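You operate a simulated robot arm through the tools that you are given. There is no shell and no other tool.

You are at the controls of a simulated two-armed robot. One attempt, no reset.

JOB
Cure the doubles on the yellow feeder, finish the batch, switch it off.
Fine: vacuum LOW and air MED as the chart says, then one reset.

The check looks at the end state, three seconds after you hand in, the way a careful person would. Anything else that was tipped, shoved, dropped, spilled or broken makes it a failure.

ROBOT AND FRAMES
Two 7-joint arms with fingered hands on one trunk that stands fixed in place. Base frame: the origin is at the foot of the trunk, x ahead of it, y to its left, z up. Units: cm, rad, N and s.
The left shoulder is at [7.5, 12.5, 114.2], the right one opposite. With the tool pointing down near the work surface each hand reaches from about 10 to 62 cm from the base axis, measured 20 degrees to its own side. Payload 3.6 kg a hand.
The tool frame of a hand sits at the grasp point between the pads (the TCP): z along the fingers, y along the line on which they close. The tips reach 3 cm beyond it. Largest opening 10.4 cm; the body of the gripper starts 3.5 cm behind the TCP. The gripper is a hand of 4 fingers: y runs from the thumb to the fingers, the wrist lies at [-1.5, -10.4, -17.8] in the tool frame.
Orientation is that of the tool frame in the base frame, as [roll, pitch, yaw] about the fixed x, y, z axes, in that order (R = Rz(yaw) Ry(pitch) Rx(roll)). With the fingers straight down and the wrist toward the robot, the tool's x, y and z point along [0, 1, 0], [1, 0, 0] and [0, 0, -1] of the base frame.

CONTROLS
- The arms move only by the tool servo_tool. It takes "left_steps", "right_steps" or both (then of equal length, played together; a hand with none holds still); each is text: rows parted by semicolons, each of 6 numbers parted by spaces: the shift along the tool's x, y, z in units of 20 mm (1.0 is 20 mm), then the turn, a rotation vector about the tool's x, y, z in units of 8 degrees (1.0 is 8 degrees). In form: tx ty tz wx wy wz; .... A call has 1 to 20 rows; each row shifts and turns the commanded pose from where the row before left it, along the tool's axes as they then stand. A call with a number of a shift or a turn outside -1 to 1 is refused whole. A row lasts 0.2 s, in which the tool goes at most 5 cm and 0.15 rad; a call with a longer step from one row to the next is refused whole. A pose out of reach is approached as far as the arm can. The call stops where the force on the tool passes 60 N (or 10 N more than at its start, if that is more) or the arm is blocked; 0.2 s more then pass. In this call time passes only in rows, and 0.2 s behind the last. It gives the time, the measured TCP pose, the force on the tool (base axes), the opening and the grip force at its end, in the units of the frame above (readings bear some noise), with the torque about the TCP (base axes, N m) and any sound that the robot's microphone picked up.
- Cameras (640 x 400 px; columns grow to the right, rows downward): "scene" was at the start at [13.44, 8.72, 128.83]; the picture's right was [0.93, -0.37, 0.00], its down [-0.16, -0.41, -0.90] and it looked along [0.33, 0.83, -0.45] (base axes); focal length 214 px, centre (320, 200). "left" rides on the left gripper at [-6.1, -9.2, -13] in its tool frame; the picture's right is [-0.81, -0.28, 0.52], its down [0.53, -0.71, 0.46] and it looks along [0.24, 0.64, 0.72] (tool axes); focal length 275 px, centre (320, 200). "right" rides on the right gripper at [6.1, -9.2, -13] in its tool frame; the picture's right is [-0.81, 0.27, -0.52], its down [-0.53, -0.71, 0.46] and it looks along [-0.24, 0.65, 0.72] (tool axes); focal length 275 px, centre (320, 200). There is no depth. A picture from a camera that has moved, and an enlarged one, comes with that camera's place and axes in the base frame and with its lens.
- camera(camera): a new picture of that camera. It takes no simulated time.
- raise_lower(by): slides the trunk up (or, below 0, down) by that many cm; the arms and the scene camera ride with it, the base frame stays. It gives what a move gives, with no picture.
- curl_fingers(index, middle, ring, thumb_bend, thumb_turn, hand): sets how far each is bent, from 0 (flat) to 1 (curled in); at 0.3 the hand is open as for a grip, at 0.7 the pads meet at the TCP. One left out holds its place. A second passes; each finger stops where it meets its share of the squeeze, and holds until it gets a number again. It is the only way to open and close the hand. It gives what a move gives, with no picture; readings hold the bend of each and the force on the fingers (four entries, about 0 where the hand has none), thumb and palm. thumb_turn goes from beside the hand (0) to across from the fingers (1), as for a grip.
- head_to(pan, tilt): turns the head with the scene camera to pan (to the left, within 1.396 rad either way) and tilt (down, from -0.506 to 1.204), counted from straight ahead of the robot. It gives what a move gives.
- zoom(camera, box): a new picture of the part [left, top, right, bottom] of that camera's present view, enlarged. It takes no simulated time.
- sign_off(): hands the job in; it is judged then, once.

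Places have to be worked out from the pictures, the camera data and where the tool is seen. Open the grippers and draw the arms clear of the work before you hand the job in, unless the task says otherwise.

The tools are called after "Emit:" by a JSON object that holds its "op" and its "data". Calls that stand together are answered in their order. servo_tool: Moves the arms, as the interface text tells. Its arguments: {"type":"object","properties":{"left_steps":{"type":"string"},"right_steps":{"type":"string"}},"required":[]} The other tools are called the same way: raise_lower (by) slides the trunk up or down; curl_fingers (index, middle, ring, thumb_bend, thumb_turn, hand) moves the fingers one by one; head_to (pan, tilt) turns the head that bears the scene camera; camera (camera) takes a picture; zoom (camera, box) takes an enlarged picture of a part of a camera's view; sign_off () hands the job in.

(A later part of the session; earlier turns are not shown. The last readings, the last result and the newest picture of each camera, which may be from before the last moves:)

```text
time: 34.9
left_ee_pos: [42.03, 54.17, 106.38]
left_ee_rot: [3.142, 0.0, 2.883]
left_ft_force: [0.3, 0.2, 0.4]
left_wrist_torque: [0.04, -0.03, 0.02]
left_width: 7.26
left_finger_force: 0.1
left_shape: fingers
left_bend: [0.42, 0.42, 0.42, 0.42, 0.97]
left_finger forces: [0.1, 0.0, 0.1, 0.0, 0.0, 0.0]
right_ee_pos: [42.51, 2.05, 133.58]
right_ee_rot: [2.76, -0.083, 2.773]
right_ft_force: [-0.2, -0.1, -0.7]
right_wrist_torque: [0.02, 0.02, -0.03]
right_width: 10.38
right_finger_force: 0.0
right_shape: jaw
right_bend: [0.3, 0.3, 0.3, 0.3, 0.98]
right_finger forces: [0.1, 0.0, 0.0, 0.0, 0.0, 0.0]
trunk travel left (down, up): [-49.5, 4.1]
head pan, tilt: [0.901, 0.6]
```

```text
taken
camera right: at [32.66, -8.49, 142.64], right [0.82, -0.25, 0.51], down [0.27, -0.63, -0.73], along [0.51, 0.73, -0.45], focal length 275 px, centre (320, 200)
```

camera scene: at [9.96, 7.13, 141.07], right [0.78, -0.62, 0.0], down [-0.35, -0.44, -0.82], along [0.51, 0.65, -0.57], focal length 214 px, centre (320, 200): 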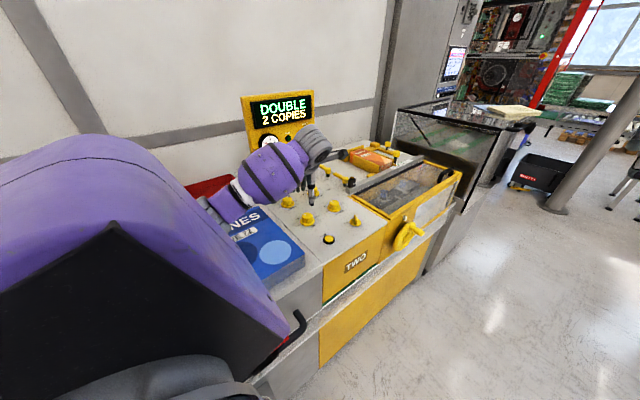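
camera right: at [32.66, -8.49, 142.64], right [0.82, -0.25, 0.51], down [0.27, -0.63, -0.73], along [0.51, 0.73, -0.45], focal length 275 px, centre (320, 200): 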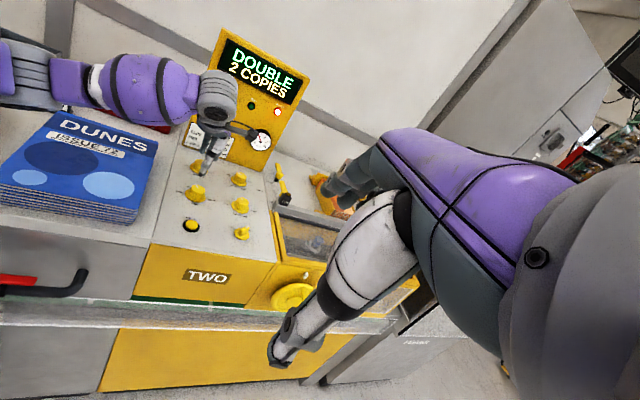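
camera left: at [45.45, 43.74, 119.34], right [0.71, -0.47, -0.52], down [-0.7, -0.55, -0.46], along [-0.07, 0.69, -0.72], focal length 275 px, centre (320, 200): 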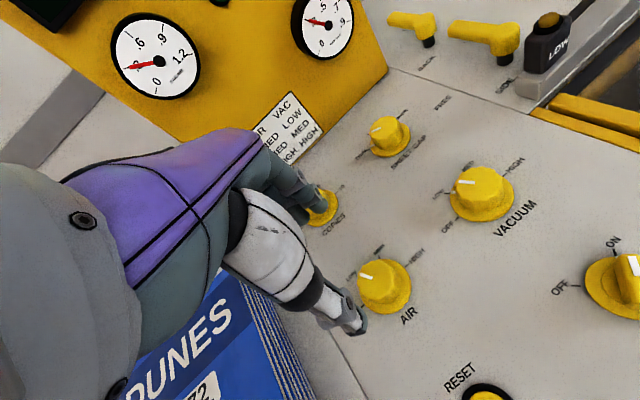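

Elbow triangulates to ≈[14,41,117.5] — about 13 cm above the stack. I lower partway to z≈101 and re-check.

Emit:
{"op": "servo_tool", "data": {"left_steps": "0 0.05 0.6 0 0 0;0 0 0.7 0 0 0;0 0 0.7 0 0 0;0 0 0.7 0 0 0"}}

Emit:
{"op": "camera", "data": {"camera": "right"}}

Emit:
{"op": "zoom", "data": {"camera": "left", "box": [280, 180, 400, 320]}}

```text
time: 35.9
left_ee_pos: [41.89, 54.35, 100.9]
left_ee_rot: [3.142, 0.001, 2.885]
left_ft_force: [0.1, 0.2, 0.8]
left_wrist_torque: [0.01, -0.01, 0.05]
left_width: 7.25
left_finger_force: 0.1
left_shape: fingers
left_bend: [0.42, 0.42, 0.42, 0.42, 0.97]
left_finger forces: [0.1, 0.0, 0.1, 0.1, 0.1, 0.0]
right_ee_pos: [42.51, 1.94, 133.54]
right_ee_rot: [2.762, -0.08, 2.773]
right_ft_force: [0.4, -0.1, 0.4]
right_wrist_torque: [0.02, 0.0, 0.02]
right_width: 10.38
right_finger_force: 0.1
right_shape: jaw
right_bend: [0.3, 0.3, 0.3, 0.3, 0.98]
right_finger forces: [0.1, 0.0, 0.0, 0.1, 0.0, 0.0]
trunk travel left (down, up): [-49.5, 4.1]
head pan, tilt: [0.901, 0.6]
```

```text
taken
camera right: at [32.66, -8.41, 142.67], right [0.82, -0.25, 0.51], down [0.27, -0.63, -0.73], along [0.51, 0.73, -0.45], focal length 275 px, centre (320, 200)
```

right: 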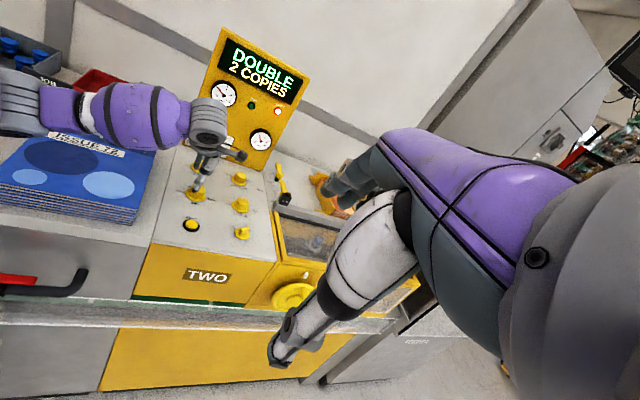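

```text
2.86 times, centred on (340, 250) of left
camera zoom: at [45.51, 43.86, 113.96], right [0.71, -0.47, -0.52], down [-0.7, -0.55, -0.46], along [-0.07, 0.69, -0.72], focal length 786 px, centre (263, 57)
```

zoom: 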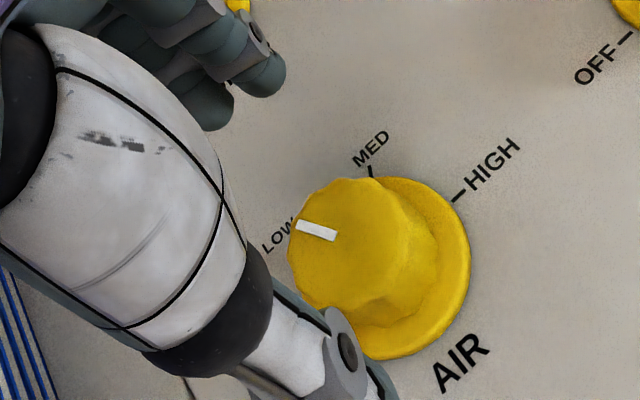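

Elbow is now ≈z 113, still well clear. I lower the last 3 cm around the AIR cap.

Emit:
{"op": "servo_tool", "data": {"left_steps": "0 0 0.5 0 0 0;0 0 0.5 0 0 0;0 0 0.45 0 0 0"}}

Emit:
{"op": "zoom", "data": {"camera": "right", "box": [0, 40, 280, 260]}}

Emit:
{"op": "zoom", "data": {"camera": "left", "box": [280, 180, 400, 320]}}

```text
time: 36.7
left_ee_pos: [41.94, 54.47, 98.11]
left_ee_rot: [-3.14, 0.0, 2.884]
left_ft_force: [-0.1, 0.7, -0.8]
left_wrist_torque: [0.01, 0.0, -0.03]
left_width: 7.21
left_finger_force: 0.1
left_shape: fingers
left_bend: [0.42, 0.42, 0.42, 0.42, 0.97]
left_finger forces: [0.0, 0.0, 0.0, 0.0, 0.0, 0.1]
right_ee_pos: [42.56, 2.12, 133.39]
right_ee_rot: [2.765, -0.082, 2.772]
right_ft_force: [0.2, 0.7, -0.6]
right_wrist_torque: [0.03, 0.0, 0.0]
right_width: 10.37
right_finger_force: 0.0
right_shape: jaw
right_bend: [0.3, 0.3, 0.3, 0.3, 0.98]
right_finger forces: [0.0, 0.0, 0.0, 0.0, 0.0, 0.1]
trunk travel left (down, up): [-49.5, 4.1]
head pan, tilt: [0.901, 0.6]
```

```text
1.82 times, centred on (140, 150) of right
camera zoom: at [32.66, -8.41, 142.67], right [0.82, -0.25, 0.51], down [0.27, -0.63, -0.73], along [0.51, 0.73, -0.45], focal length 500 px, centre (647, 291)
```

zoom: 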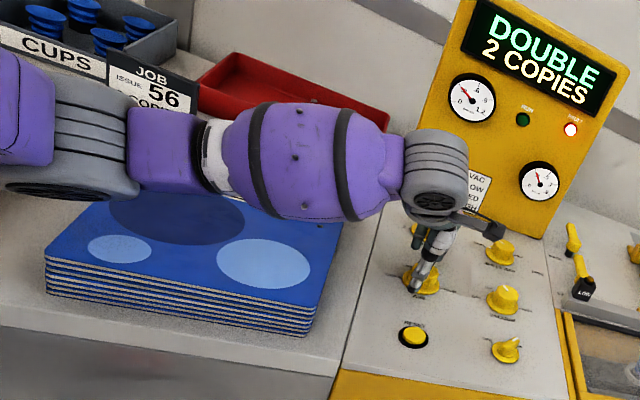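

```text
2.86 times, centred on (340, 250) of left
camera zoom: at [45.47, 43.89, 111.12], right [0.71, -0.47, -0.52], down [-0.7, -0.55, -0.46], along [-0.07, 0.69, -0.72], focal length 786 px, centre (263, 57)
```

zoom: 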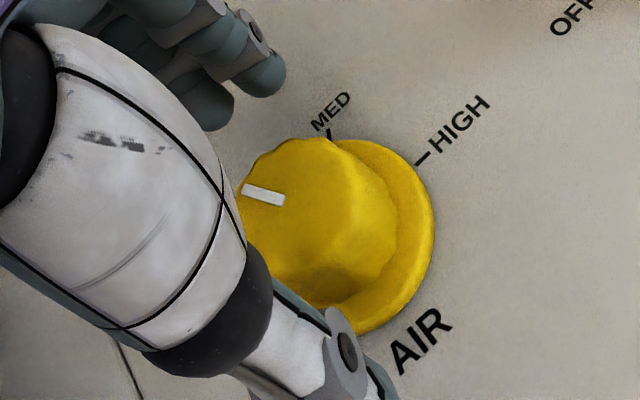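

The pose matches the earlier good grasp. I close index, middle and thumb on the AIR cap.

Emit:
{"op": "curl_fingers", "data": {"hand": "left", "index": 0.7, "middle": 0.7, "thumb_bend": 0.7}}

Emit:
{"op": "zoom", "data": {"camera": "left", "box": [280, 180, 400, 320]}}

Emit:
{"op": "zoom", "data": {"camera": "right", "box": [150, 130, 270, 260]}}

```text
time: 37.7
left_ee_pos: [41.9, 54.48, 98.05]
left_ee_rot: [3.142, -0.001, 2.884]
left_ft_force: [-1.0, 8.9, 0.6]
left_wrist_torque: [0.21, 0.03, -0.05]
left_width: 2.98
left_finger_force: 11.5
left_shape: fingers
left_bend: [0.58, 0.63, 0.42, 0.61, 0.97]
left_finger forces: [9.2, 7.0, 0.1, 0.0, 7.6, 0.1]
right_ee_pos: [42.46, 2.23, 133.46]
right_ee_rot: [2.765, -0.081, 2.773]
right_ft_force: [0.3, 0.3, -0.2]
right_wrist_torque: [-0.01, -0.01, 0.03]
right_width: 10.38
right_finger_force: 0.1
right_shape: jaw
right_bend: [0.3, 0.3, 0.3, 0.3, 0.98]
right_finger forces: [0.0, 0.1, 0.0, 0.0, 0.0, 0.0]
trunk travel left (down, up): [-49.5, 4.1]
head pan, tilt: [0.901, 0.6]
```

```text
2.86 times, centred on (340, 250) of left
camera zoom: at [45.47, 44.02, 111.12], right [0.71, -0.47, -0.52], down [-0.7, -0.55, -0.46], along [-0.07, 0.69, -0.72], focal length 786 px, centre (263, 57)
```

zoom: 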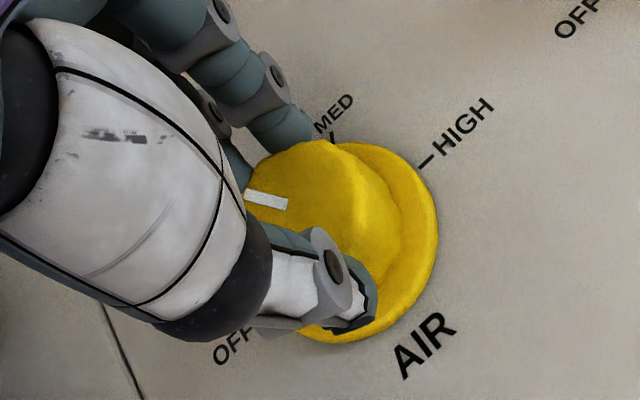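

```text
3.08 times, centred on (210, 195) of right
camera zoom: at [32.65, -8.29, 142.68], right [0.82, -0.25, 0.51], down [0.27, -0.63, -0.73], along [0.51, 0.73, -0.45], focal length 847 px, centre (658, 215)
```

zoom: 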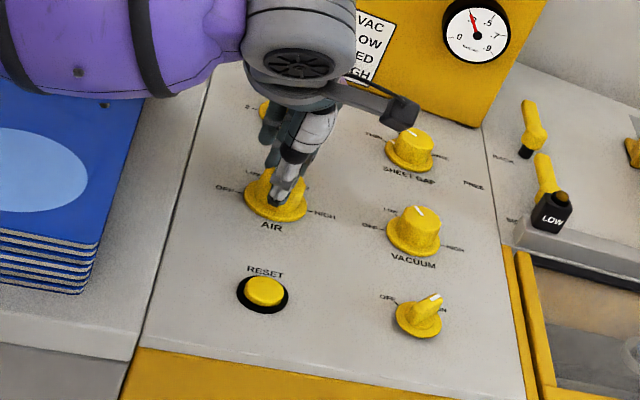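

Balanced grip (9/7 vs 7.6 N). I turn clockwise ≈30° and check.

Emit:
{"op": "servo_tool", "data": {"left_steps": "-0.022 0.035 0 0 0 0.94;-0.022 0.035 0 0 0 0.94;-0.022 0.035 0 0 0 0.94;-0.022 0.035 0 0 0 0.94"}}

Emit:
{"op": "zoom", "data": {"camera": "left", "box": [280, 180, 400, 320]}}

Emit:
{"op": "zoom", "data": {"camera": "right", "box": [0, 40, 280, 260]}}

```text
time: 38.7
left_ee_pos: [42.15, 54.61, 98.13]
left_ee_rot: [3.14, 0.001, 2.356]
left_ft_force: [-3.1, 9.8, 2.7]
left_wrist_torque: [0.25, 0.05, 0.01]
left_width: 2.96
left_finger_force: 12.1
left_shape: fingers
left_bend: [0.59, 0.63, 0.42, 0.61, 0.98]
left_finger forces: [7.3, 8.4, 0.1, 0.0, 9.0, 0.1]
right_ee_pos: [42.41, 2.08, 133.63]
right_ee_rot: [2.762, -0.08, 2.772]
right_ft_force: [0.6, -0.2, 0.3]
right_wrist_torque: [0.01, -0.02, 0.02]
right_width: 10.38
right_finger_force: 0.1
right_shape: jaw
right_bend: [0.3, 0.3, 0.3, 0.3, 0.98]
right_finger forces: [0.0, 0.0, 0.0, 0.1, 0.0, 0.0]
trunk travel left (down, up): [-49.5, 4.1]
head pan, tilt: [0.901, 0.6]
```

```text
2.86 times, centred on (340, 250) of left
camera zoom: at [39.94, 43.71, 111.09], right [0.38, -0.77, -0.52], down [-0.88, -0.13, -0.46], along [0.28, 0.63, -0.72], focal length 786 px, centre (263, 57)
```

zoom: 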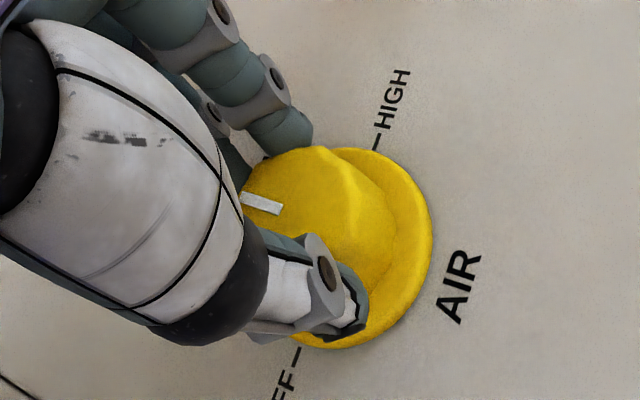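

```text
1.82 times, centred on (140, 150) of right
camera zoom: at [32.58, -8.3, 142.7], right [0.82, -0.25, 0.52], down [0.27, -0.63, -0.73], along [0.51, 0.73, -0.45], focal length 500 px, centre (647, 291)
```

zoom: 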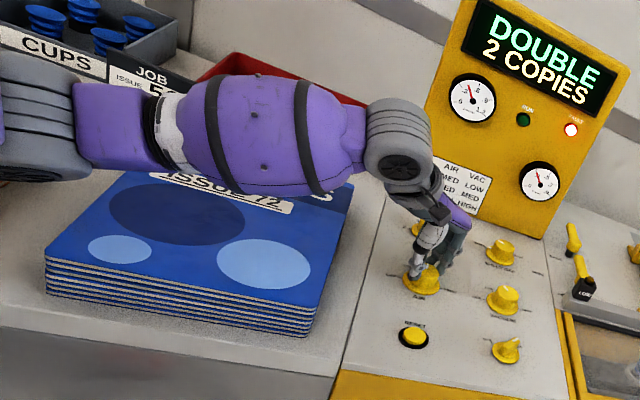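

Pointer now ≈89°, following one-to-one. I turn the remaining ≈29° to MED.

Emit:
{"op": "servo_tool", "data": {"left_steps": "-0.022 0.035 0 0 0 0.9;-0.022 0.035 0 0 0 0.9;-0.022 0.035 0 0 0 0.9;-0.022 0.035 0 0 0 0.9"}}

Emit:
{"op": "zoom", "data": {"camera": "left", "box": [280, 180, 400, 320]}}

Emit:
{"op": "zoom", "data": {"camera": "right", "box": [0, 40, 280, 260]}}

```text
time: 39.7
left_ee_pos: [42.48, 54.63, 98.0]
left_ee_rot: [-3.141, 0.0, 1.853]
left_ft_force: [-4.0, 8.5, 2.5]
left_wrist_torque: [0.17, 0.19, -0.03]
left_width: 2.95
left_finger_force: 11.6
left_shape: fingers
left_bend: [0.61, 0.65, 0.42, 0.6, 0.98]
left_finger forces: [5.3, 6.5, 0.1, 0.1, 11.1, 0.0]
right_ee_pos: [42.36, 2.2, 133.51]
right_ee_rot: [2.763, -0.082, 2.774]
right_ft_force: [0.5, -0.7, 0.1]
right_wrist_torque: [0.01, 0.04, 0.0]
right_width: 10.38
right_finger_force: 0.1
right_shape: jaw
right_bend: [0.3, 0.3, 0.3, 0.3, 0.98]
right_finger forces: [0.0, 0.0, 0.0, 0.0, 0.0, 0.0]
trunk travel left (down, up): [-49.5, 4.1]
head pan, tilt: [0.901, 0.6]
```

```text
2.86 times, centred on (340, 250) of left
camera zoom: at [35.37, 46.14, 111.08], right [-0.04, -0.85, -0.52], down [-0.83, 0.31, -0.46], along [0.55, 0.41, -0.72], focal length 786 px, centre (263, 57)
```

zoom: 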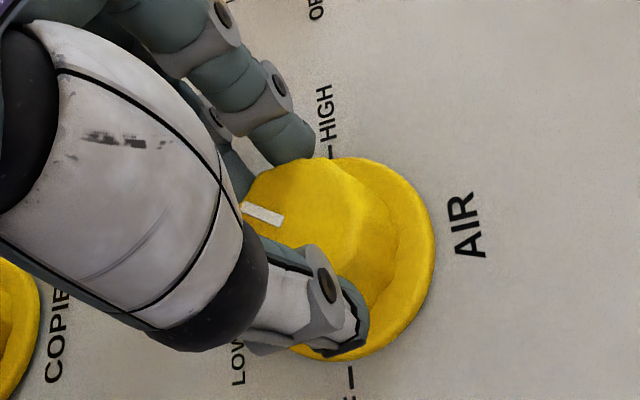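

```text
1.82 times, centred on (140, 150) of right
camera zoom: at [32.58, -8.3, 142.69], right [0.82, -0.25, 0.52], down [0.27, -0.63, -0.73], along [0.51, 0.73, -0.45], focal length 500 px, centre (647, 291)
```

zoom: 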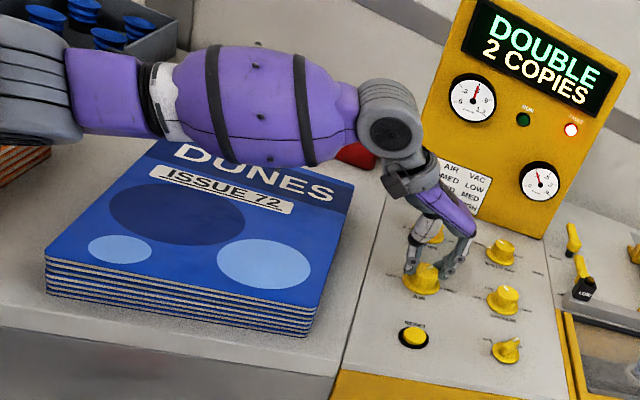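

Pointer computes to ≈60° = MED, and the air gauge has risen. I release and verify.

Emit:
{"op": "curl_fingers", "data": {"hand": "left", "index": 0.42, "middle": 0.42, "ring": 0.42, "thumb_bend": 0.42}}

Emit:
{"op": "zoom", "data": {"camera": "left", "box": [280, 180, 400, 320]}}

Emit:
{"op": "zoom", "data": {"camera": "right", "box": [150, 60, 300, 260]}}

```text
time: 40.7
left_ee_pos: [42.7, 54.53, 98.1]
left_ee_rot: [-3.141, 0.001, 1.855]
left_ft_force: [-0.4, -0.4, 0.6]
left_wrist_torque: [-0.02, -0.01, 0.0]
left_width: 7.26
left_finger_force: 0.1
left_shape: fingers
left_bend: [0.42, 0.42, 0.42, 0.42, 0.98]
left_finger forces: [0.0, 0.1, 0.1, 0.1, 0.0, 0.0]
right_ee_pos: [42.46, 2.05, 133.6]
right_ee_rot: [2.763, -0.081, 2.773]
right_ft_force: [-0.5, 0.2, -0.2]
right_wrist_torque: [0.02, 0.03, 0.0]
right_width: 10.37
right_finger_force: 0.1
right_shape: jaw
right_bend: [0.3, 0.3, 0.3, 0.3, 0.98]
right_finger forces: [0.0, 0.1, 0.0, 0.0, 0.1, 0.0]
trunk travel left (down, up): [-49.5, 4.1]
head pan, tilt: [0.901, 0.6]
```

```text
2.86 times, centred on (340, 250) of left
camera zoom: at [35.44, 46.03, 111.13], right [-0.04, -0.86, -0.52], down [-0.83, 0.31, -0.46], along [0.55, 0.41, -0.72], focal length 786 px, centre (263, 57)
```

zoom: 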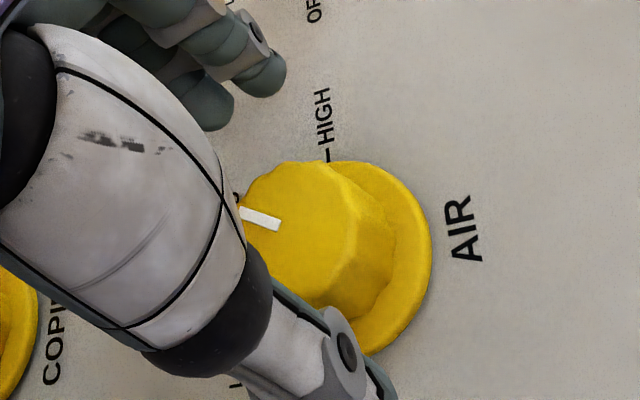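

```text
2.00 times, centred on (225, 160) of right
camera zoom: at [32.64, -8.41, 142.67], right [0.82, -0.25, 0.51], down [0.27, -0.63, -0.73], along [0.51, 0.73, -0.45], focal length 551 px, centre (510, 280)
```

zoom: 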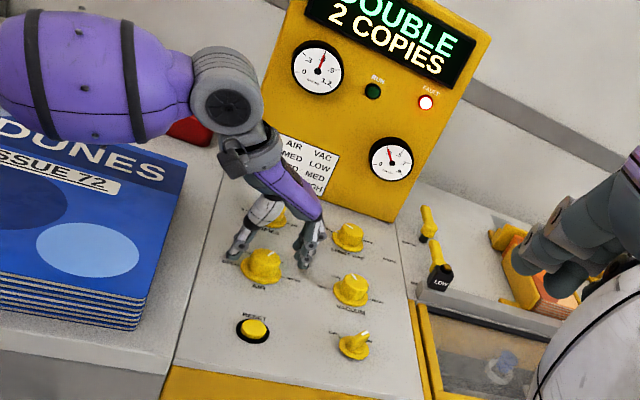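

AIR stayed at MED and both gauges changed. I lift the hand clear and double-check both knobs before the reset.

Emit:
{"op": "servo_tool", "data": {"left_steps": "0 0 -0.4 0 0 0;0 0 -0.8 0 0 0;0 0 -0.9 0 0 0;0 0 -0.9 0 0 0;0 0 -0.9 0 0 0;0 0 -0.6 0 0 0"}}

Emit:
{"op": "zoom", "data": {"camera": "right", "box": [150, 130, 270, 260]}}

Emit:
{"op": "zoom", "data": {"camera": "scene", "box": [270, 160, 370, 260]}}

Emit:
{"op": "zoom", "data": {"camera": "right", "box": [200, 20, 310, 180]}}

```text
time: 42.1
left_ee_pos: [42.42, 54.43, 107.14]
left_ee_rot: [-3.141, 0.001, 1.856]
left_ft_force: [0.3, -0.5, 0.2]
left_wrist_torque: [0.03, 0.0, -0.03]
left_width: 7.23
left_finger_force: 0.0
left_shape: fingers
left_bend: [0.42, 0.42, 0.42, 0.42, 0.98]
left_finger forces: [0.0, 0.0, 0.1, 0.1, 0.1, 0.1]
right_ee_pos: [42.38, 2.06, 133.37]
right_ee_rot: [2.762, -0.08, 2.772]
right_ft_force: [0.3, -0.5, 0.6]
right_wrist_torque: [-0.01, 0.0, 0.04]
right_width: 10.37
right_finger_force: 0.0
right_shape: jaw
right_bend: [0.3, 0.3, 0.3, 0.3, 0.98]
right_finger forces: [0.0, 0.0, 0.0, 0.0, 0.0, 0.0]
trunk travel left (down, up): [-49.5, 4.1]
head pan, tilt: [0.901, 0.6]
```

```text
3.08 times, centred on (210, 195) of right
camera zoom: at [32.64, -8.42, 142.67], right [0.82, -0.25, 0.51], down [0.27, -0.63, -0.73], along [0.51, 0.73, -0.45], focal length 847 px, centre (658, 215)
```

zoom: 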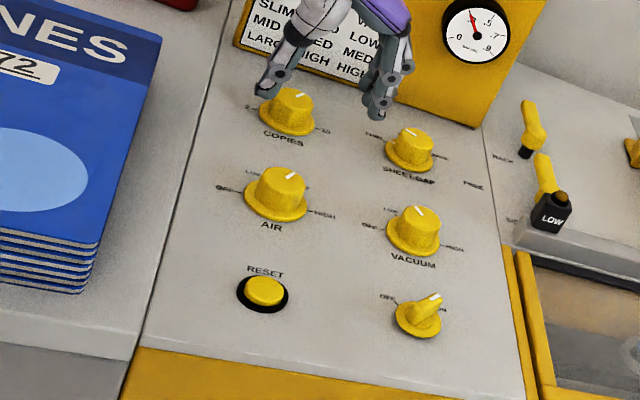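

```text
4.00 times, centred on (320, 210) of scene
camera zoom: at [9.94, 7.12, 141.07], right [0.78, -0.62, 0.0], down [-0.35, -0.44, -0.83], along [0.51, 0.65, -0.56], focal length 858 px, centre (320, 160)
```

zoom: 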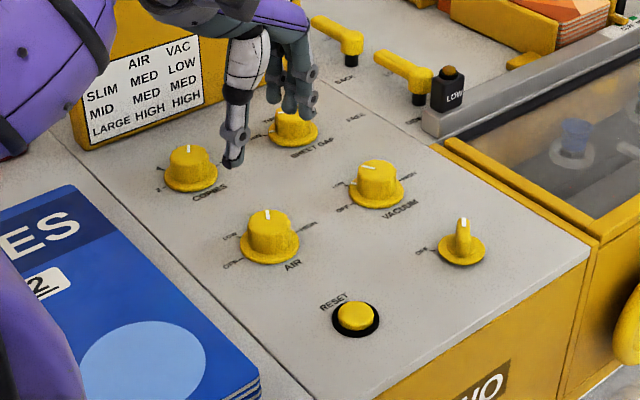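

```text
2.50 times, centred on (255, 100) of right
camera zoom: at [32.64, -8.42, 142.67], right [0.82, -0.25, 0.51], down [0.27, -0.63, -0.73], along [0.51, 0.73, -0.45], focal length 688 px, centre (482, 450)
```

zoom: 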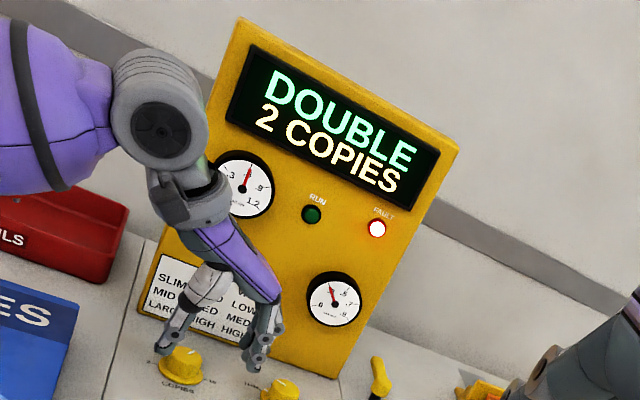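

Both dials and gauges are right (AIR MED ≈0.6, VAC LOW ≈0.3). Before pressing reset I look at the hopper, the covered drum and the spoils tray for anything stuck.

Emit:
{"op": "head_to", "data": {"pan": 0.6, "tilt": 0.6}}

Emit:
{"op": "zoom", "data": {"camera": "scene", "box": [260, 120, 440, 280]}}

Emit:
{"op": "camera", "data": {"camera": "scene"}}

Emit:
{"op": "camera", "data": {"camera": "left"}}

```text
time: 42.9
left_ee_pos: [42.51, 54.39, 107.06]
left_ee_rot: [-3.141, 0.0, 1.857]
left_ft_force: [1.0, -0.3, -0.9]
left_wrist_torque: [0.03, -0.01, 0.01]
left_width: 7.23
left_finger_force: 0.0
left_shape: fingers
left_bend: [0.42, 0.42, 0.42, 0.42, 0.98]
left_finger forces: [0.1, 0.1, 0.0, 0.1, 0.0, 0.0]
right_ee_pos: [42.49, 2.2, 133.48]
right_ee_rot: [2.764, -0.081, 2.773]
right_ft_force: [0.2, 0.1, -0.6]
right_wrist_torque: [0.01, -0.03, -0.02]
right_width: 10.36
right_finger_force: 0.1
right_shape: jaw
right_bend: [0.3, 0.3, 0.3, 0.3, 0.98]
right_finger forces: [0.0, 0.0, 0.1, 0.0, 0.0, 0.0]
trunk travel left (down, up): [-49.5, 4.1]
head pan, tilt: [0.6, 0.6]
```

```text
2.50 times, centred on (350, 200) of scene
camera zoom: at [11.74, 5.2, 141.07], right [0.57, -0.82, 0.0], down [-0.47, -0.32, -0.83], along [0.68, 0.47, -0.56], focal length 536 px, centre (245, 200)
```

zoom: 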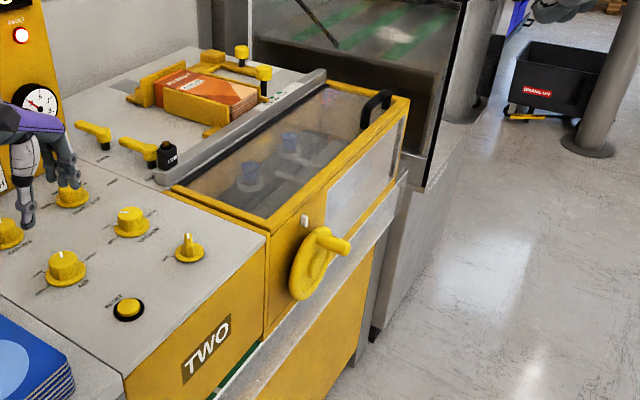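

```text
taken
camera scene: at [11.74, 5.2, 141.07], right [0.57, -0.82, 0.0], down [-0.47, -0.32, -0.83], along [0.68, 0.47, -0.56], focal length 214 px, centre (320, 200)
```

scene: 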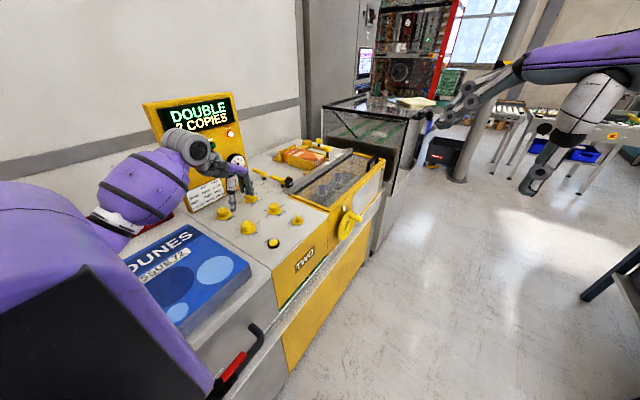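

```text
taken
camera left: at [35.43, 45.98, 120.05], right [-0.04, -0.85, -0.52], down [-0.83, 0.31, -0.46], along [0.55, 0.41, -0.72], focal length 275 px, centre (320, 200)
```

left: 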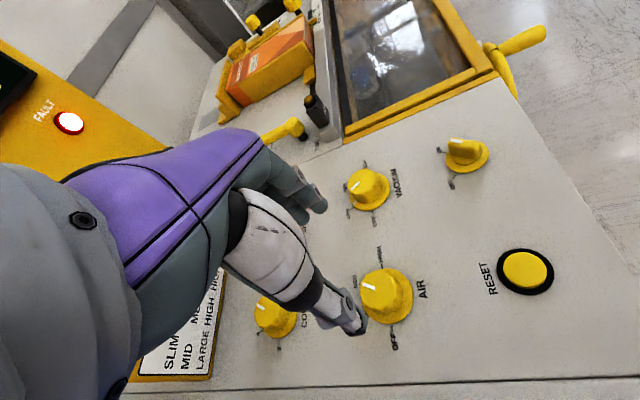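

Nothing is jammed and the cover is closed. I form a pressing tip: index and thumb pinched, middle and ring curled away, in free air.

Emit:
{"op": "curl_fingers", "data": {"hand": "left", "index": 0.66, "middle": 1.0, "ring": 1.0, "thumb_bend": 0.42}}

Emit:
{"op": "camera", "data": {"camera": "left"}}

Emit:
{"op": "zoom", "data": {"camera": "right", "box": [150, 80, 270, 200]}}

Emit:
{"op": "zoom", "data": {"camera": "scene", "box": [180, 120, 320, 260]}}

```text
time: 43.9
left_ee_pos: [42.6, 54.41, 107.07]
left_ee_rot: [-3.14, 0.001, 1.856]
left_ft_force: [0.0, 0.0, -1.1]
left_wrist_torque: [0.03, 0.02, 0.0]
left_width: 4.17
left_finger_force: 0.0
left_shape: fingers
left_bend: [0.66, 1.0, 1.0, 0.42, 0.98]
left_finger forces: [0.1, 0.0, 0.0, 0.1, 0.0, 0.0]
right_ee_pos: [42.46, 2.01, 133.51]
right_ee_rot: [2.763, -0.081, 2.772]
right_ft_force: [0.8, 0.0, -0.8]
right_wrist_torque: [0.03, -0.01, 0.02]
right_width: 10.36
right_finger_force: 0.0
right_shape: jaw
right_bend: [0.3, 0.3, 0.3, 0.3, 0.98]
right_finger forces: [0.0, 0.0, 0.1, 0.0, 0.0, 0.0]
trunk travel left (down, up): [-49.5, 4.1]
head pan, tilt: [0.6, 0.6]
```

```text
taken
camera left: at [35.44, 45.98, 120.05], right [-0.04, -0.85, -0.52], down [-0.83, 0.31, -0.46], along [0.55, 0.41, -0.72], focal length 275 px, centre (320, 200)
```

left: 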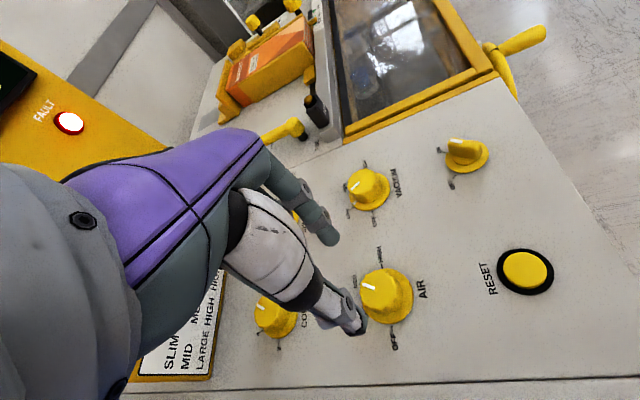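

```text
3.33 times, centred on (210, 140) of right
camera zoom: at [32.65, -8.42, 142.67], right [0.82, -0.25, 0.51], down [0.27, -0.63, -0.73], along [0.51, 0.73, -0.45], focal length 918 px, centre (687, 400)
```

zoom: 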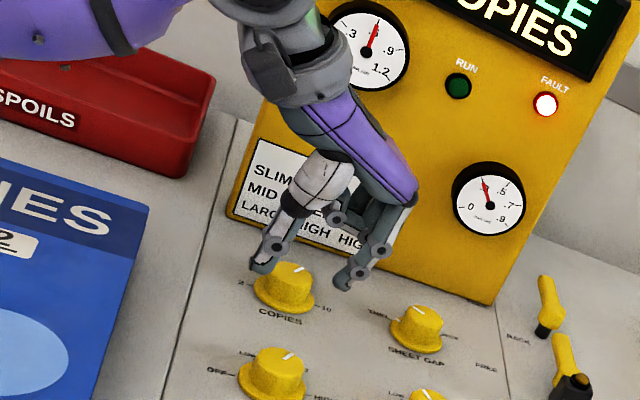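

```text
2.86 times, centred on (250, 190) of scene
camera zoom: at [11.75, 5.19, 141.07], right [0.56, -0.83, 0.0], down [-0.47, -0.32, -0.83], along [0.68, 0.47, -0.56], focal length 613 px, centre (520, 229)
```

zoom: 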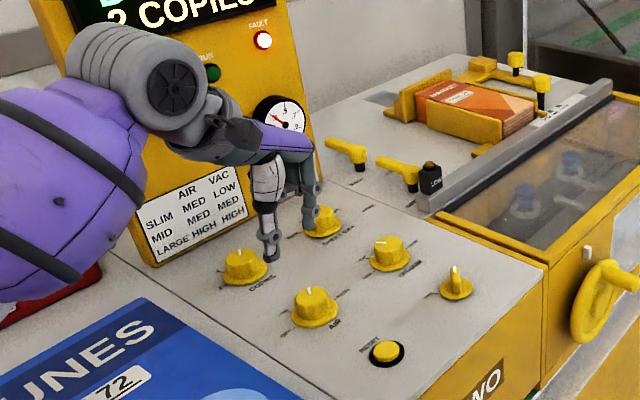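

Middle and ring are folded away. I bring the thumb to the index and locate the pinched tip.

Emit:
{"op": "curl_fingers", "data": {"hand": "left", "index": 0.7, "thumb_bend": 0.7}}

Emit:
{"op": "zoom", "data": {"camera": "left", "box": [250, 170, 410, 350]}}

Emit:
{"op": "zoom", "data": {"camera": "right", "box": [170, 100, 250, 180]}}

Emit:
{"op": "zoom", "data": {"camera": "scene", "box": [210, 150, 290, 230]}}

```text
time: 44.9
left_ee_pos: [42.68, 54.46, 107.03]
left_ee_rot: [3.142, 0.001, 1.854]
left_ft_force: [-0.1, -0.5, 0.7]
left_wrist_torque: [0.0, -0.02, 0.02]
left_width: 0.15
left_finger_force: 0.0
left_shape: fingers
left_bend: [0.7, 1.0, 1.0, 0.7, 0.98]
left_finger forces: [0.0, 0.0, 0.0, 0.0, 0.0, 0.0]
right_ee_pos: [42.43, 2.13, 133.46]
right_ee_rot: [2.763, -0.082, 2.773]
right_ft_force: [0.8, 0.7, -0.5]
right_wrist_torque: [0.0, 0.04, 0.0]
right_width: 10.35
right_finger_force: 0.0
right_shape: jaw
right_bend: [0.3, 0.3, 0.3, 0.3, 0.98]
right_finger forces: [0.0, 0.0, 0.1, 0.0, 0.1, 0.0]
trunk travel left (down, up): [-49.5, 4.1]
head pan, tilt: [0.6, 0.6]
```

```text
2.22 times, centred on (330, 260) of left
camera zoom: at [35.44, 45.98, 120.05], right [-0.04, -0.85, -0.52], down [-0.83, 0.31, -0.46], along [0.55, 0.41, -0.72], focal length 612 px, centre (298, 67)
```

zoom: 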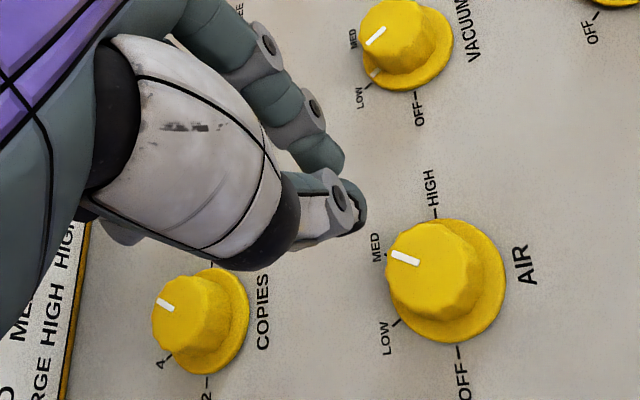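

```text
5.00 times, centred on (210, 140) of right
camera zoom: at [32.65, -8.42, 142.67], right [0.82, -0.25, 0.51], down [0.27, -0.63, -0.73], along [0.51, 0.73, -0.45], focal length 1376 px, centre (870, 500)
```

zoom: 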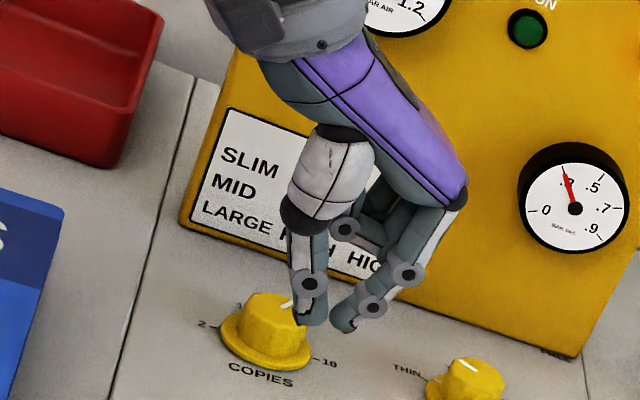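

```text
5.00 times, centred on (250, 190) of scene
camera zoom: at [11.75, 5.19, 141.07], right [0.56, -0.83, 0.0], down [-0.47, -0.32, -0.83], along [0.68, 0.47, -0.56], focal length 1072 px, centre (670, 250)
```

zoom: 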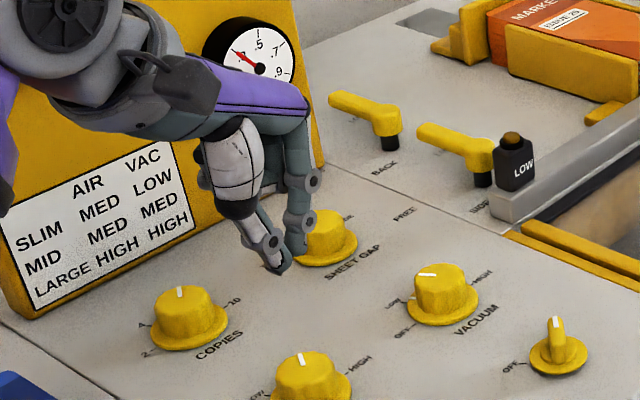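

The left camera puts the pinched tip ≈3.2 cm below the TCP and ≈0.55 cm to tool −x. I move at height z≈107 to bring the tip above RESET (≈[42,42.5]).

Emit:
{"op": "servo_tool", "data": {"left_steps": "-0.895 -0.327 0 0 0 0;-0.895 -0.327 0 0 0 0;-0.895 -0.327 0 0 0 0;-0.895 -0.327 0 0 0 0;-0.895 -0.327 0 0 0 0;-0.895 -0.327 0 0 0 0"}}

Emit:
{"op": "camera", "data": {"camera": "left"}}

Emit:
{"op": "camera", "data": {"camera": "right"}}

Emit:
{"op": "zoom", "data": {"camera": "scene", "box": [180, 140, 340, 300]}}

```text
time: 46.3
left_ee_pos: [41.9, 42.93, 107.1]
left_ee_rot: [3.141, 0.0, 1.855]
left_ft_force: [0.4, 0.1, -0.4]
left_wrist_torque: [-0.02, 0.0, 0.0]
left_width: 0.14
left_finger_force: 0.1
left_shape: fingers
left_bend: [0.7, 1.0, 1.0, 0.7, 0.98]
left_finger forces: [0.0, 0.0, 0.1, 0.0, 0.1, 0.0]
right_ee_pos: [42.55, 1.97, 133.52]
right_ee_rot: [2.763, -0.082, 2.772]
right_ft_force: [-0.1, -0.5, -0.3]
right_wrist_torque: [0.01, -0.02, 0.02]
right_width: 10.4
right_finger_force: 0.0
right_shape: jaw
right_bend: [0.3, 0.3, 0.3, 0.3, 0.98]
right_finger forces: [0.1, 0.0, 0.0, 0.1, 0.0, 0.0]
trunk travel left (down, up): [-49.5, 4.1]
head pan, tilt: [0.6, 0.6]
```

```text
taken
camera left: at [34.76, 34.43, 120.07], right [-0.04, -0.85, -0.52], down [-0.83, 0.31, -0.46], along [0.55, 0.42, -0.72], focal length 275 px, centre (320, 200)
```

left: 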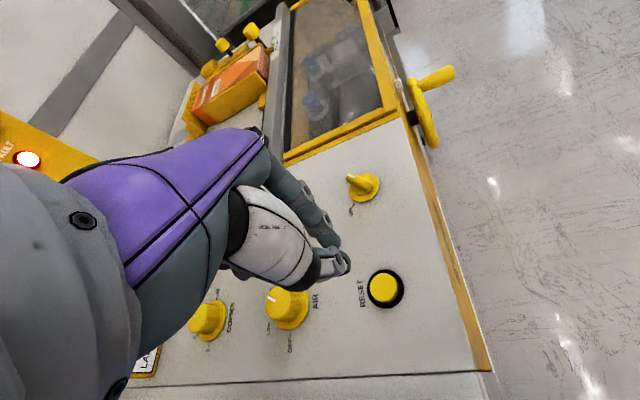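

```text
taken
camera right: at [32.66, -8.44, 142.67], right [0.82, -0.25, 0.51], down [0.27, -0.63, -0.73], along [0.51, 0.73, -0.45], focal length 275 px, centre (320, 200)
```

right: 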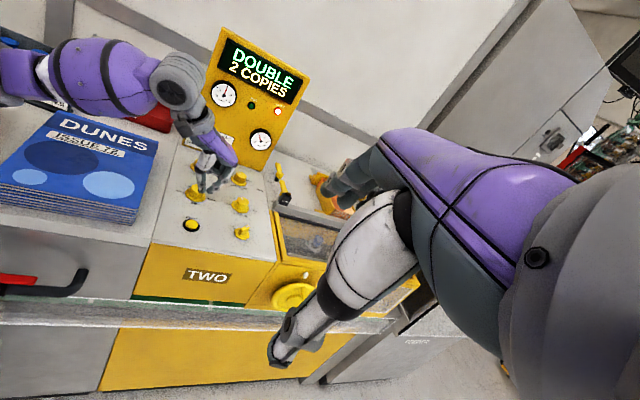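

```text
2.50 times, centred on (260, 220) of scene
camera zoom: at [11.75, 5.16, 141.07], right [0.56, -0.83, 0.0], down [-0.47, -0.32, -0.83], along [0.68, 0.47, -0.56], focal length 536 px, centre (470, 150)
```

zoom: 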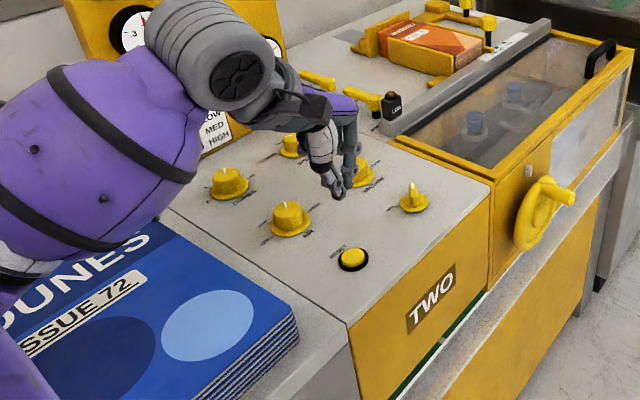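

The projected tip line lands within ≈0.2 cm of the button centre. I lower 6.4 cm and check.

Emit:
{"op": "servo_tool", "data": {"left_steps": "0 0 0.7 0 0 0;0 0 0.8 0 0 0;0 0 0.8 0 0 0;0 0 0.8 0 0 0"}}

Emit:
{"op": "camera", "data": {"camera": "left"}}

Emit:
{"op": "zoom", "data": {"camera": "right", "box": [0, 20, 320, 260]}}

```text
time: 47.3
left_ee_pos: [41.78, 42.98, 100.92]
left_ee_rot: [3.14, 0.002, 1.855]
left_ft_force: [-0.2, 0.3, -0.3]
left_wrist_torque: [0.02, 0.02, 0.0]
left_width: 0.13
left_finger_force: 0.1
left_shape: fingers
left_bend: [0.7, 1.0, 1.0, 0.7, 0.98]
left_finger forces: [0.1, 0.0, 0.1, 0.1, 0.0, 0.0]
right_ee_pos: [42.52, 2.05, 133.53]
right_ee_rot: [2.763, -0.081, 2.773]
right_ft_force: [-0.6, -1.1, 0.2]
right_wrist_torque: [0.0, 0.0, 0.0]
right_width: 10.35
right_finger_force: 0.1
right_shape: jaw
right_bend: [0.3, 0.3, 0.3, 0.3, 0.98]
right_finger forces: [0.0, 0.0, 0.0, 0.0, 0.1, 0.1]
trunk travel left (down, up): [-49.5, 4.1]
head pan, tilt: [0.6, 0.6]
```

```text
taken
camera left: at [34.64, 34.55, 113.9], right [-0.04, -0.85, -0.52], down [-0.83, 0.31, -0.46], along [0.55, 0.41, -0.72], focal length 275 px, centre (320, 200)
```

left: 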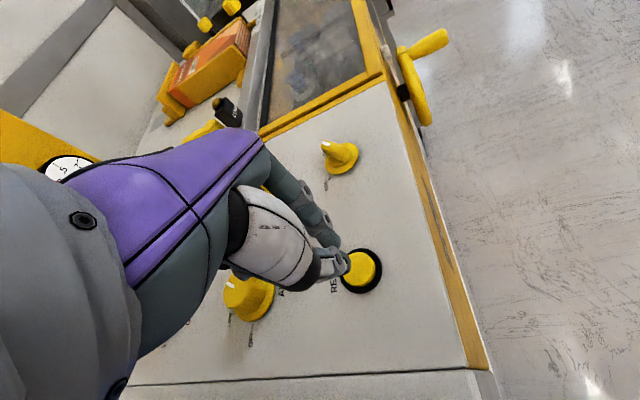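

```text
1.67 times, centred on (160, 140) of right
camera zoom: at [32.65, -8.41, 142.67], right [0.82, -0.25, 0.51], down [0.27, -0.63, -0.73], along [0.51, 0.73, -0.45], focal length 459 px, centre (587, 300)
```

zoom: 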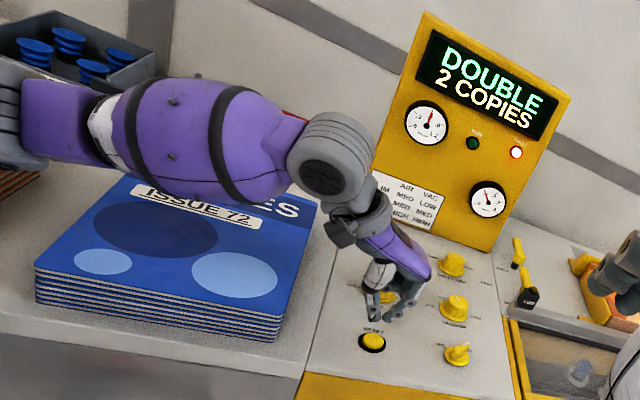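

Tip is ≈2 cm above the button; a small −y correction is needed. I go down to just above the button.

Emit:
{"op": "servo_tool", "data": {"left_steps": "-0.17 -0.05 0.3 0 0 0;0 0 0.4 0 0 0"}}

Emit:
{"op": "zoom", "data": {"camera": "left", "box": [290, 210, 410, 310]}}

Emit:
{"op": "zoom", "data": {"camera": "right", "box": [160, 160, 260, 260]}}

Emit:
{"op": "zoom", "data": {"camera": "scene", "box": [230, 200, 310, 270]}}

```text
time: 47.9
left_ee_pos: [41.64, 42.7, 99.3]
left_ee_rot: [3.141, -0.001, 1.856]
left_ft_force: [-0.2, -0.1, -0.2]
left_wrist_torque: [0.01, -0.05, 0.02]
left_width: 0.11
left_finger_force: 0.0
left_shape: fingers
left_bend: [0.7, 1.0, 1.0, 0.7, 0.98]
left_finger forces: [0.1, 0.0, 0.0, 0.0, 0.0, 0.0]
right_ee_pos: [42.44, 2.13, 133.47]
right_ee_rot: [2.763, -0.08, 2.772]
right_ft_force: [0.7, 0.4, -0.7]
right_wrist_torque: [0.01, 0.02, 0.0]
right_width: 10.36
right_finger_force: 0.2
right_shape: jaw
right_bend: [0.3, 0.3, 0.3, 0.3, 0.98]
right_finger forces: [0.1, 0.0, 0.0, 0.1, 0.0, 0.0]
trunk travel left (down, up): [-49.5, 4.1]
head pan, tilt: [0.6, 0.6]
```

```text
4.00 times, centred on (350, 260) of left
camera zoom: at [34.66, 34.17, 112.42], right [-0.04, -0.86, -0.52], down [-0.83, 0.31, -0.46], along [0.55, 0.41, -0.72], focal length 1101 px, centre (200, -40)
```

zoom: 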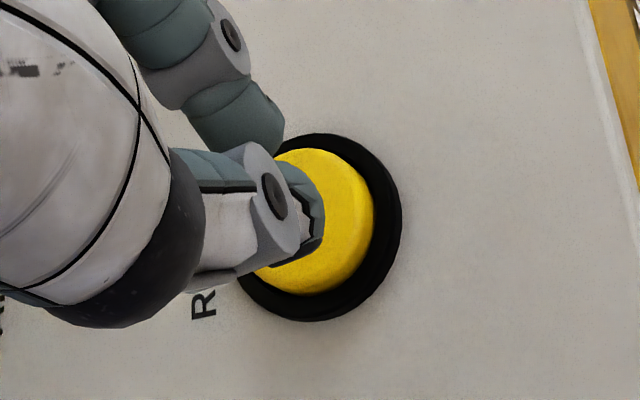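

```text
4.00 times, centred on (210, 210) of right
camera zoom: at [32.65, -8.41, 142.67], right [0.82, -0.25, 0.51], down [0.27, -0.63, -0.73], along [0.51, 0.73, -0.45], focal length 1101 px, centre (760, 160)
```

zoom: 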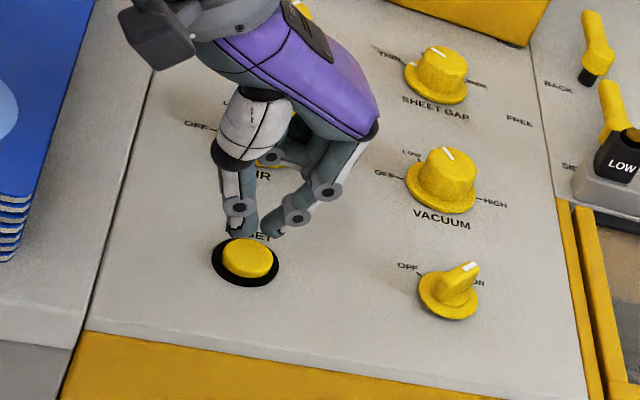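

```text
5.71 times, centred on (270, 235) of scene
camera zoom: at [11.75, 5.2, 141.07], right [0.56, -0.83, 0.0], down [-0.47, -0.32, -0.83], along [0.68, 0.47, -0.56], focal length 1226 px, centre (606, 0)
```

zoom: 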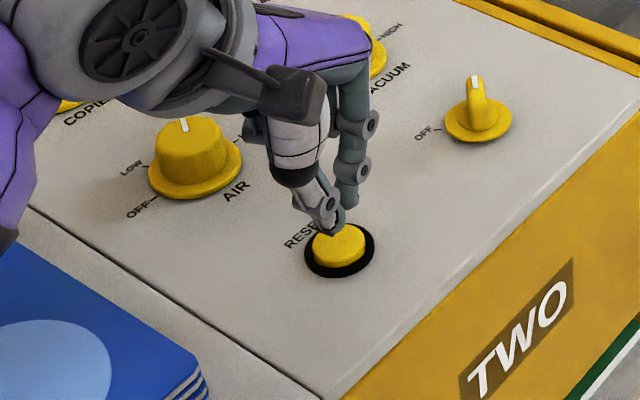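

I take tighter zooms to judge tip versus button alignment before pressing.

Emit:
{"op": "zoom", "data": {"camera": "right", "box": [172, 192, 212, 232]}}

Emit:
{"op": "zoom", "data": {"camera": "scene", "box": [255, 220, 290, 255]}}

```text
10.00 times, centred on (192, 212) of right
camera zoom: at [32.65, -8.41, 142.67], right [0.82, -0.25, 0.51], down [0.27, -0.63, -0.73], along [0.51, 0.73, -0.45], focal length 2753 px, centre (1600, 80)
```

zoom: 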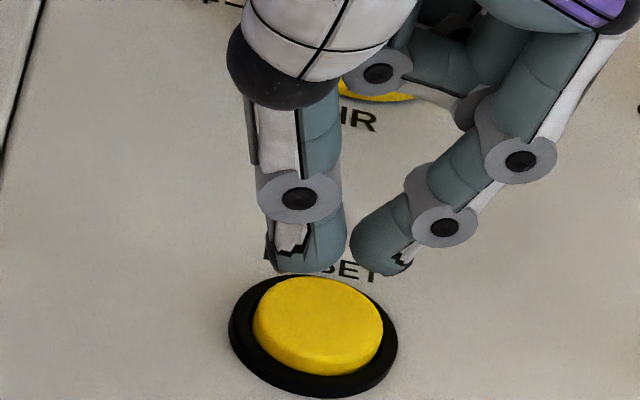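

```text
11.43 times, centred on (272, 238) of scene
camera zoom: at [11.75, 5.2, 141.07], right [0.56, -0.83, 0.0], down [-0.47, -0.32, -0.83], along [0.68, 0.47, -0.56], focal length 2451 px, centre (863, -229)
```

zoom: 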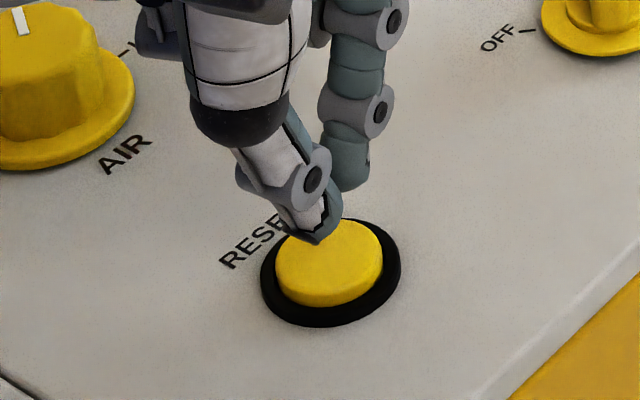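

Solving from both views, the thumb tip is ≈1.7 cm above the button top and both tips sit within its radius, offset ≈(−0.2,−0.4) cm. I correct and go down 1.3 cm.

Emit:
{"op": "servo_tool", "data": {"left_steps": "0.16 0.15 0.25 0 0 0;0 0 0.4 0 0 0"}}

Emit:
{"op": "zoom", "data": {"camera": "right", "box": [172, 192, 212, 232]}}

Emit:
{"op": "zoom", "data": {"camera": "scene", "box": [255, 220, 290, 255]}}

```text
time: 48.5
left_ee_pos: [41.86, 43.19, 98.17]
left_ee_rot: [3.141, 0.0, 1.855]
left_ft_force: [-0.2, 0.0, -0.5]
left_wrist_torque: [-0.02, -0.03, 0.0]
left_width: 0.15
left_finger_force: 0.1
left_shape: fingers
left_bend: [0.7, 1.0, 1.0, 0.7, 0.98]
left_finger forces: [0.0, 0.1, 0.0, 0.0, 0.0, 0.0]
right_ee_pos: [42.53, 2.01, 133.45]
right_ee_rot: [2.764, -0.082, 2.773]
right_ft_force: [0.3, -0.5, 0.7]
right_wrist_torque: [0.01, 0.0, 0.03]
right_width: 10.36
right_finger_force: 0.1
right_shape: jaw
right_bend: [0.3, 0.3, 0.3, 0.3, 0.98]
right_finger forces: [0.1, 0.0, 0.0, 0.1, 0.0, 0.0]
trunk travel left (down, up): [-49.5, 4.1]
head pan, tilt: [0.6, 0.6]
```

```text
10.00 times, centred on (192, 212) of right
camera zoom: at [32.65, -8.42, 142.67], right [0.82, -0.25, 0.51], down [0.27, -0.63, -0.73], along [0.51, 0.73, -0.45], focal length 2753 px, centre (1600, 80)
```

zoom: 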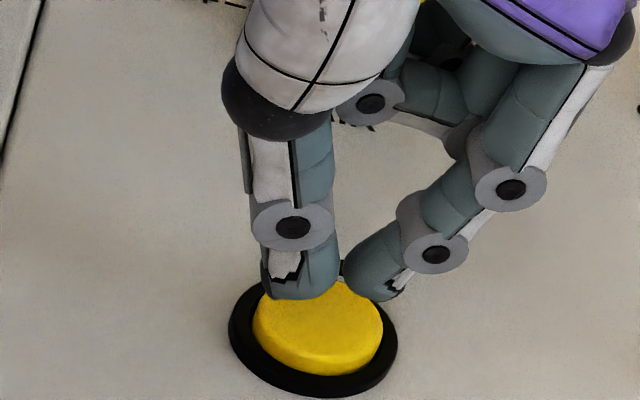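

```text
11.43 times, centred on (272, 238) of scene
camera zoom: at [11.75, 5.19, 141.07], right [0.56, -0.83, 0.0], down [-0.47, -0.32, -0.83], along [0.68, 0.47, -0.56], focal length 2451 px, centre (863, -229)
```

zoom: 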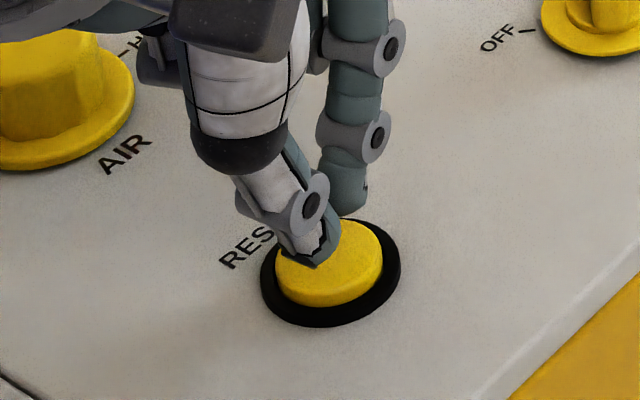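

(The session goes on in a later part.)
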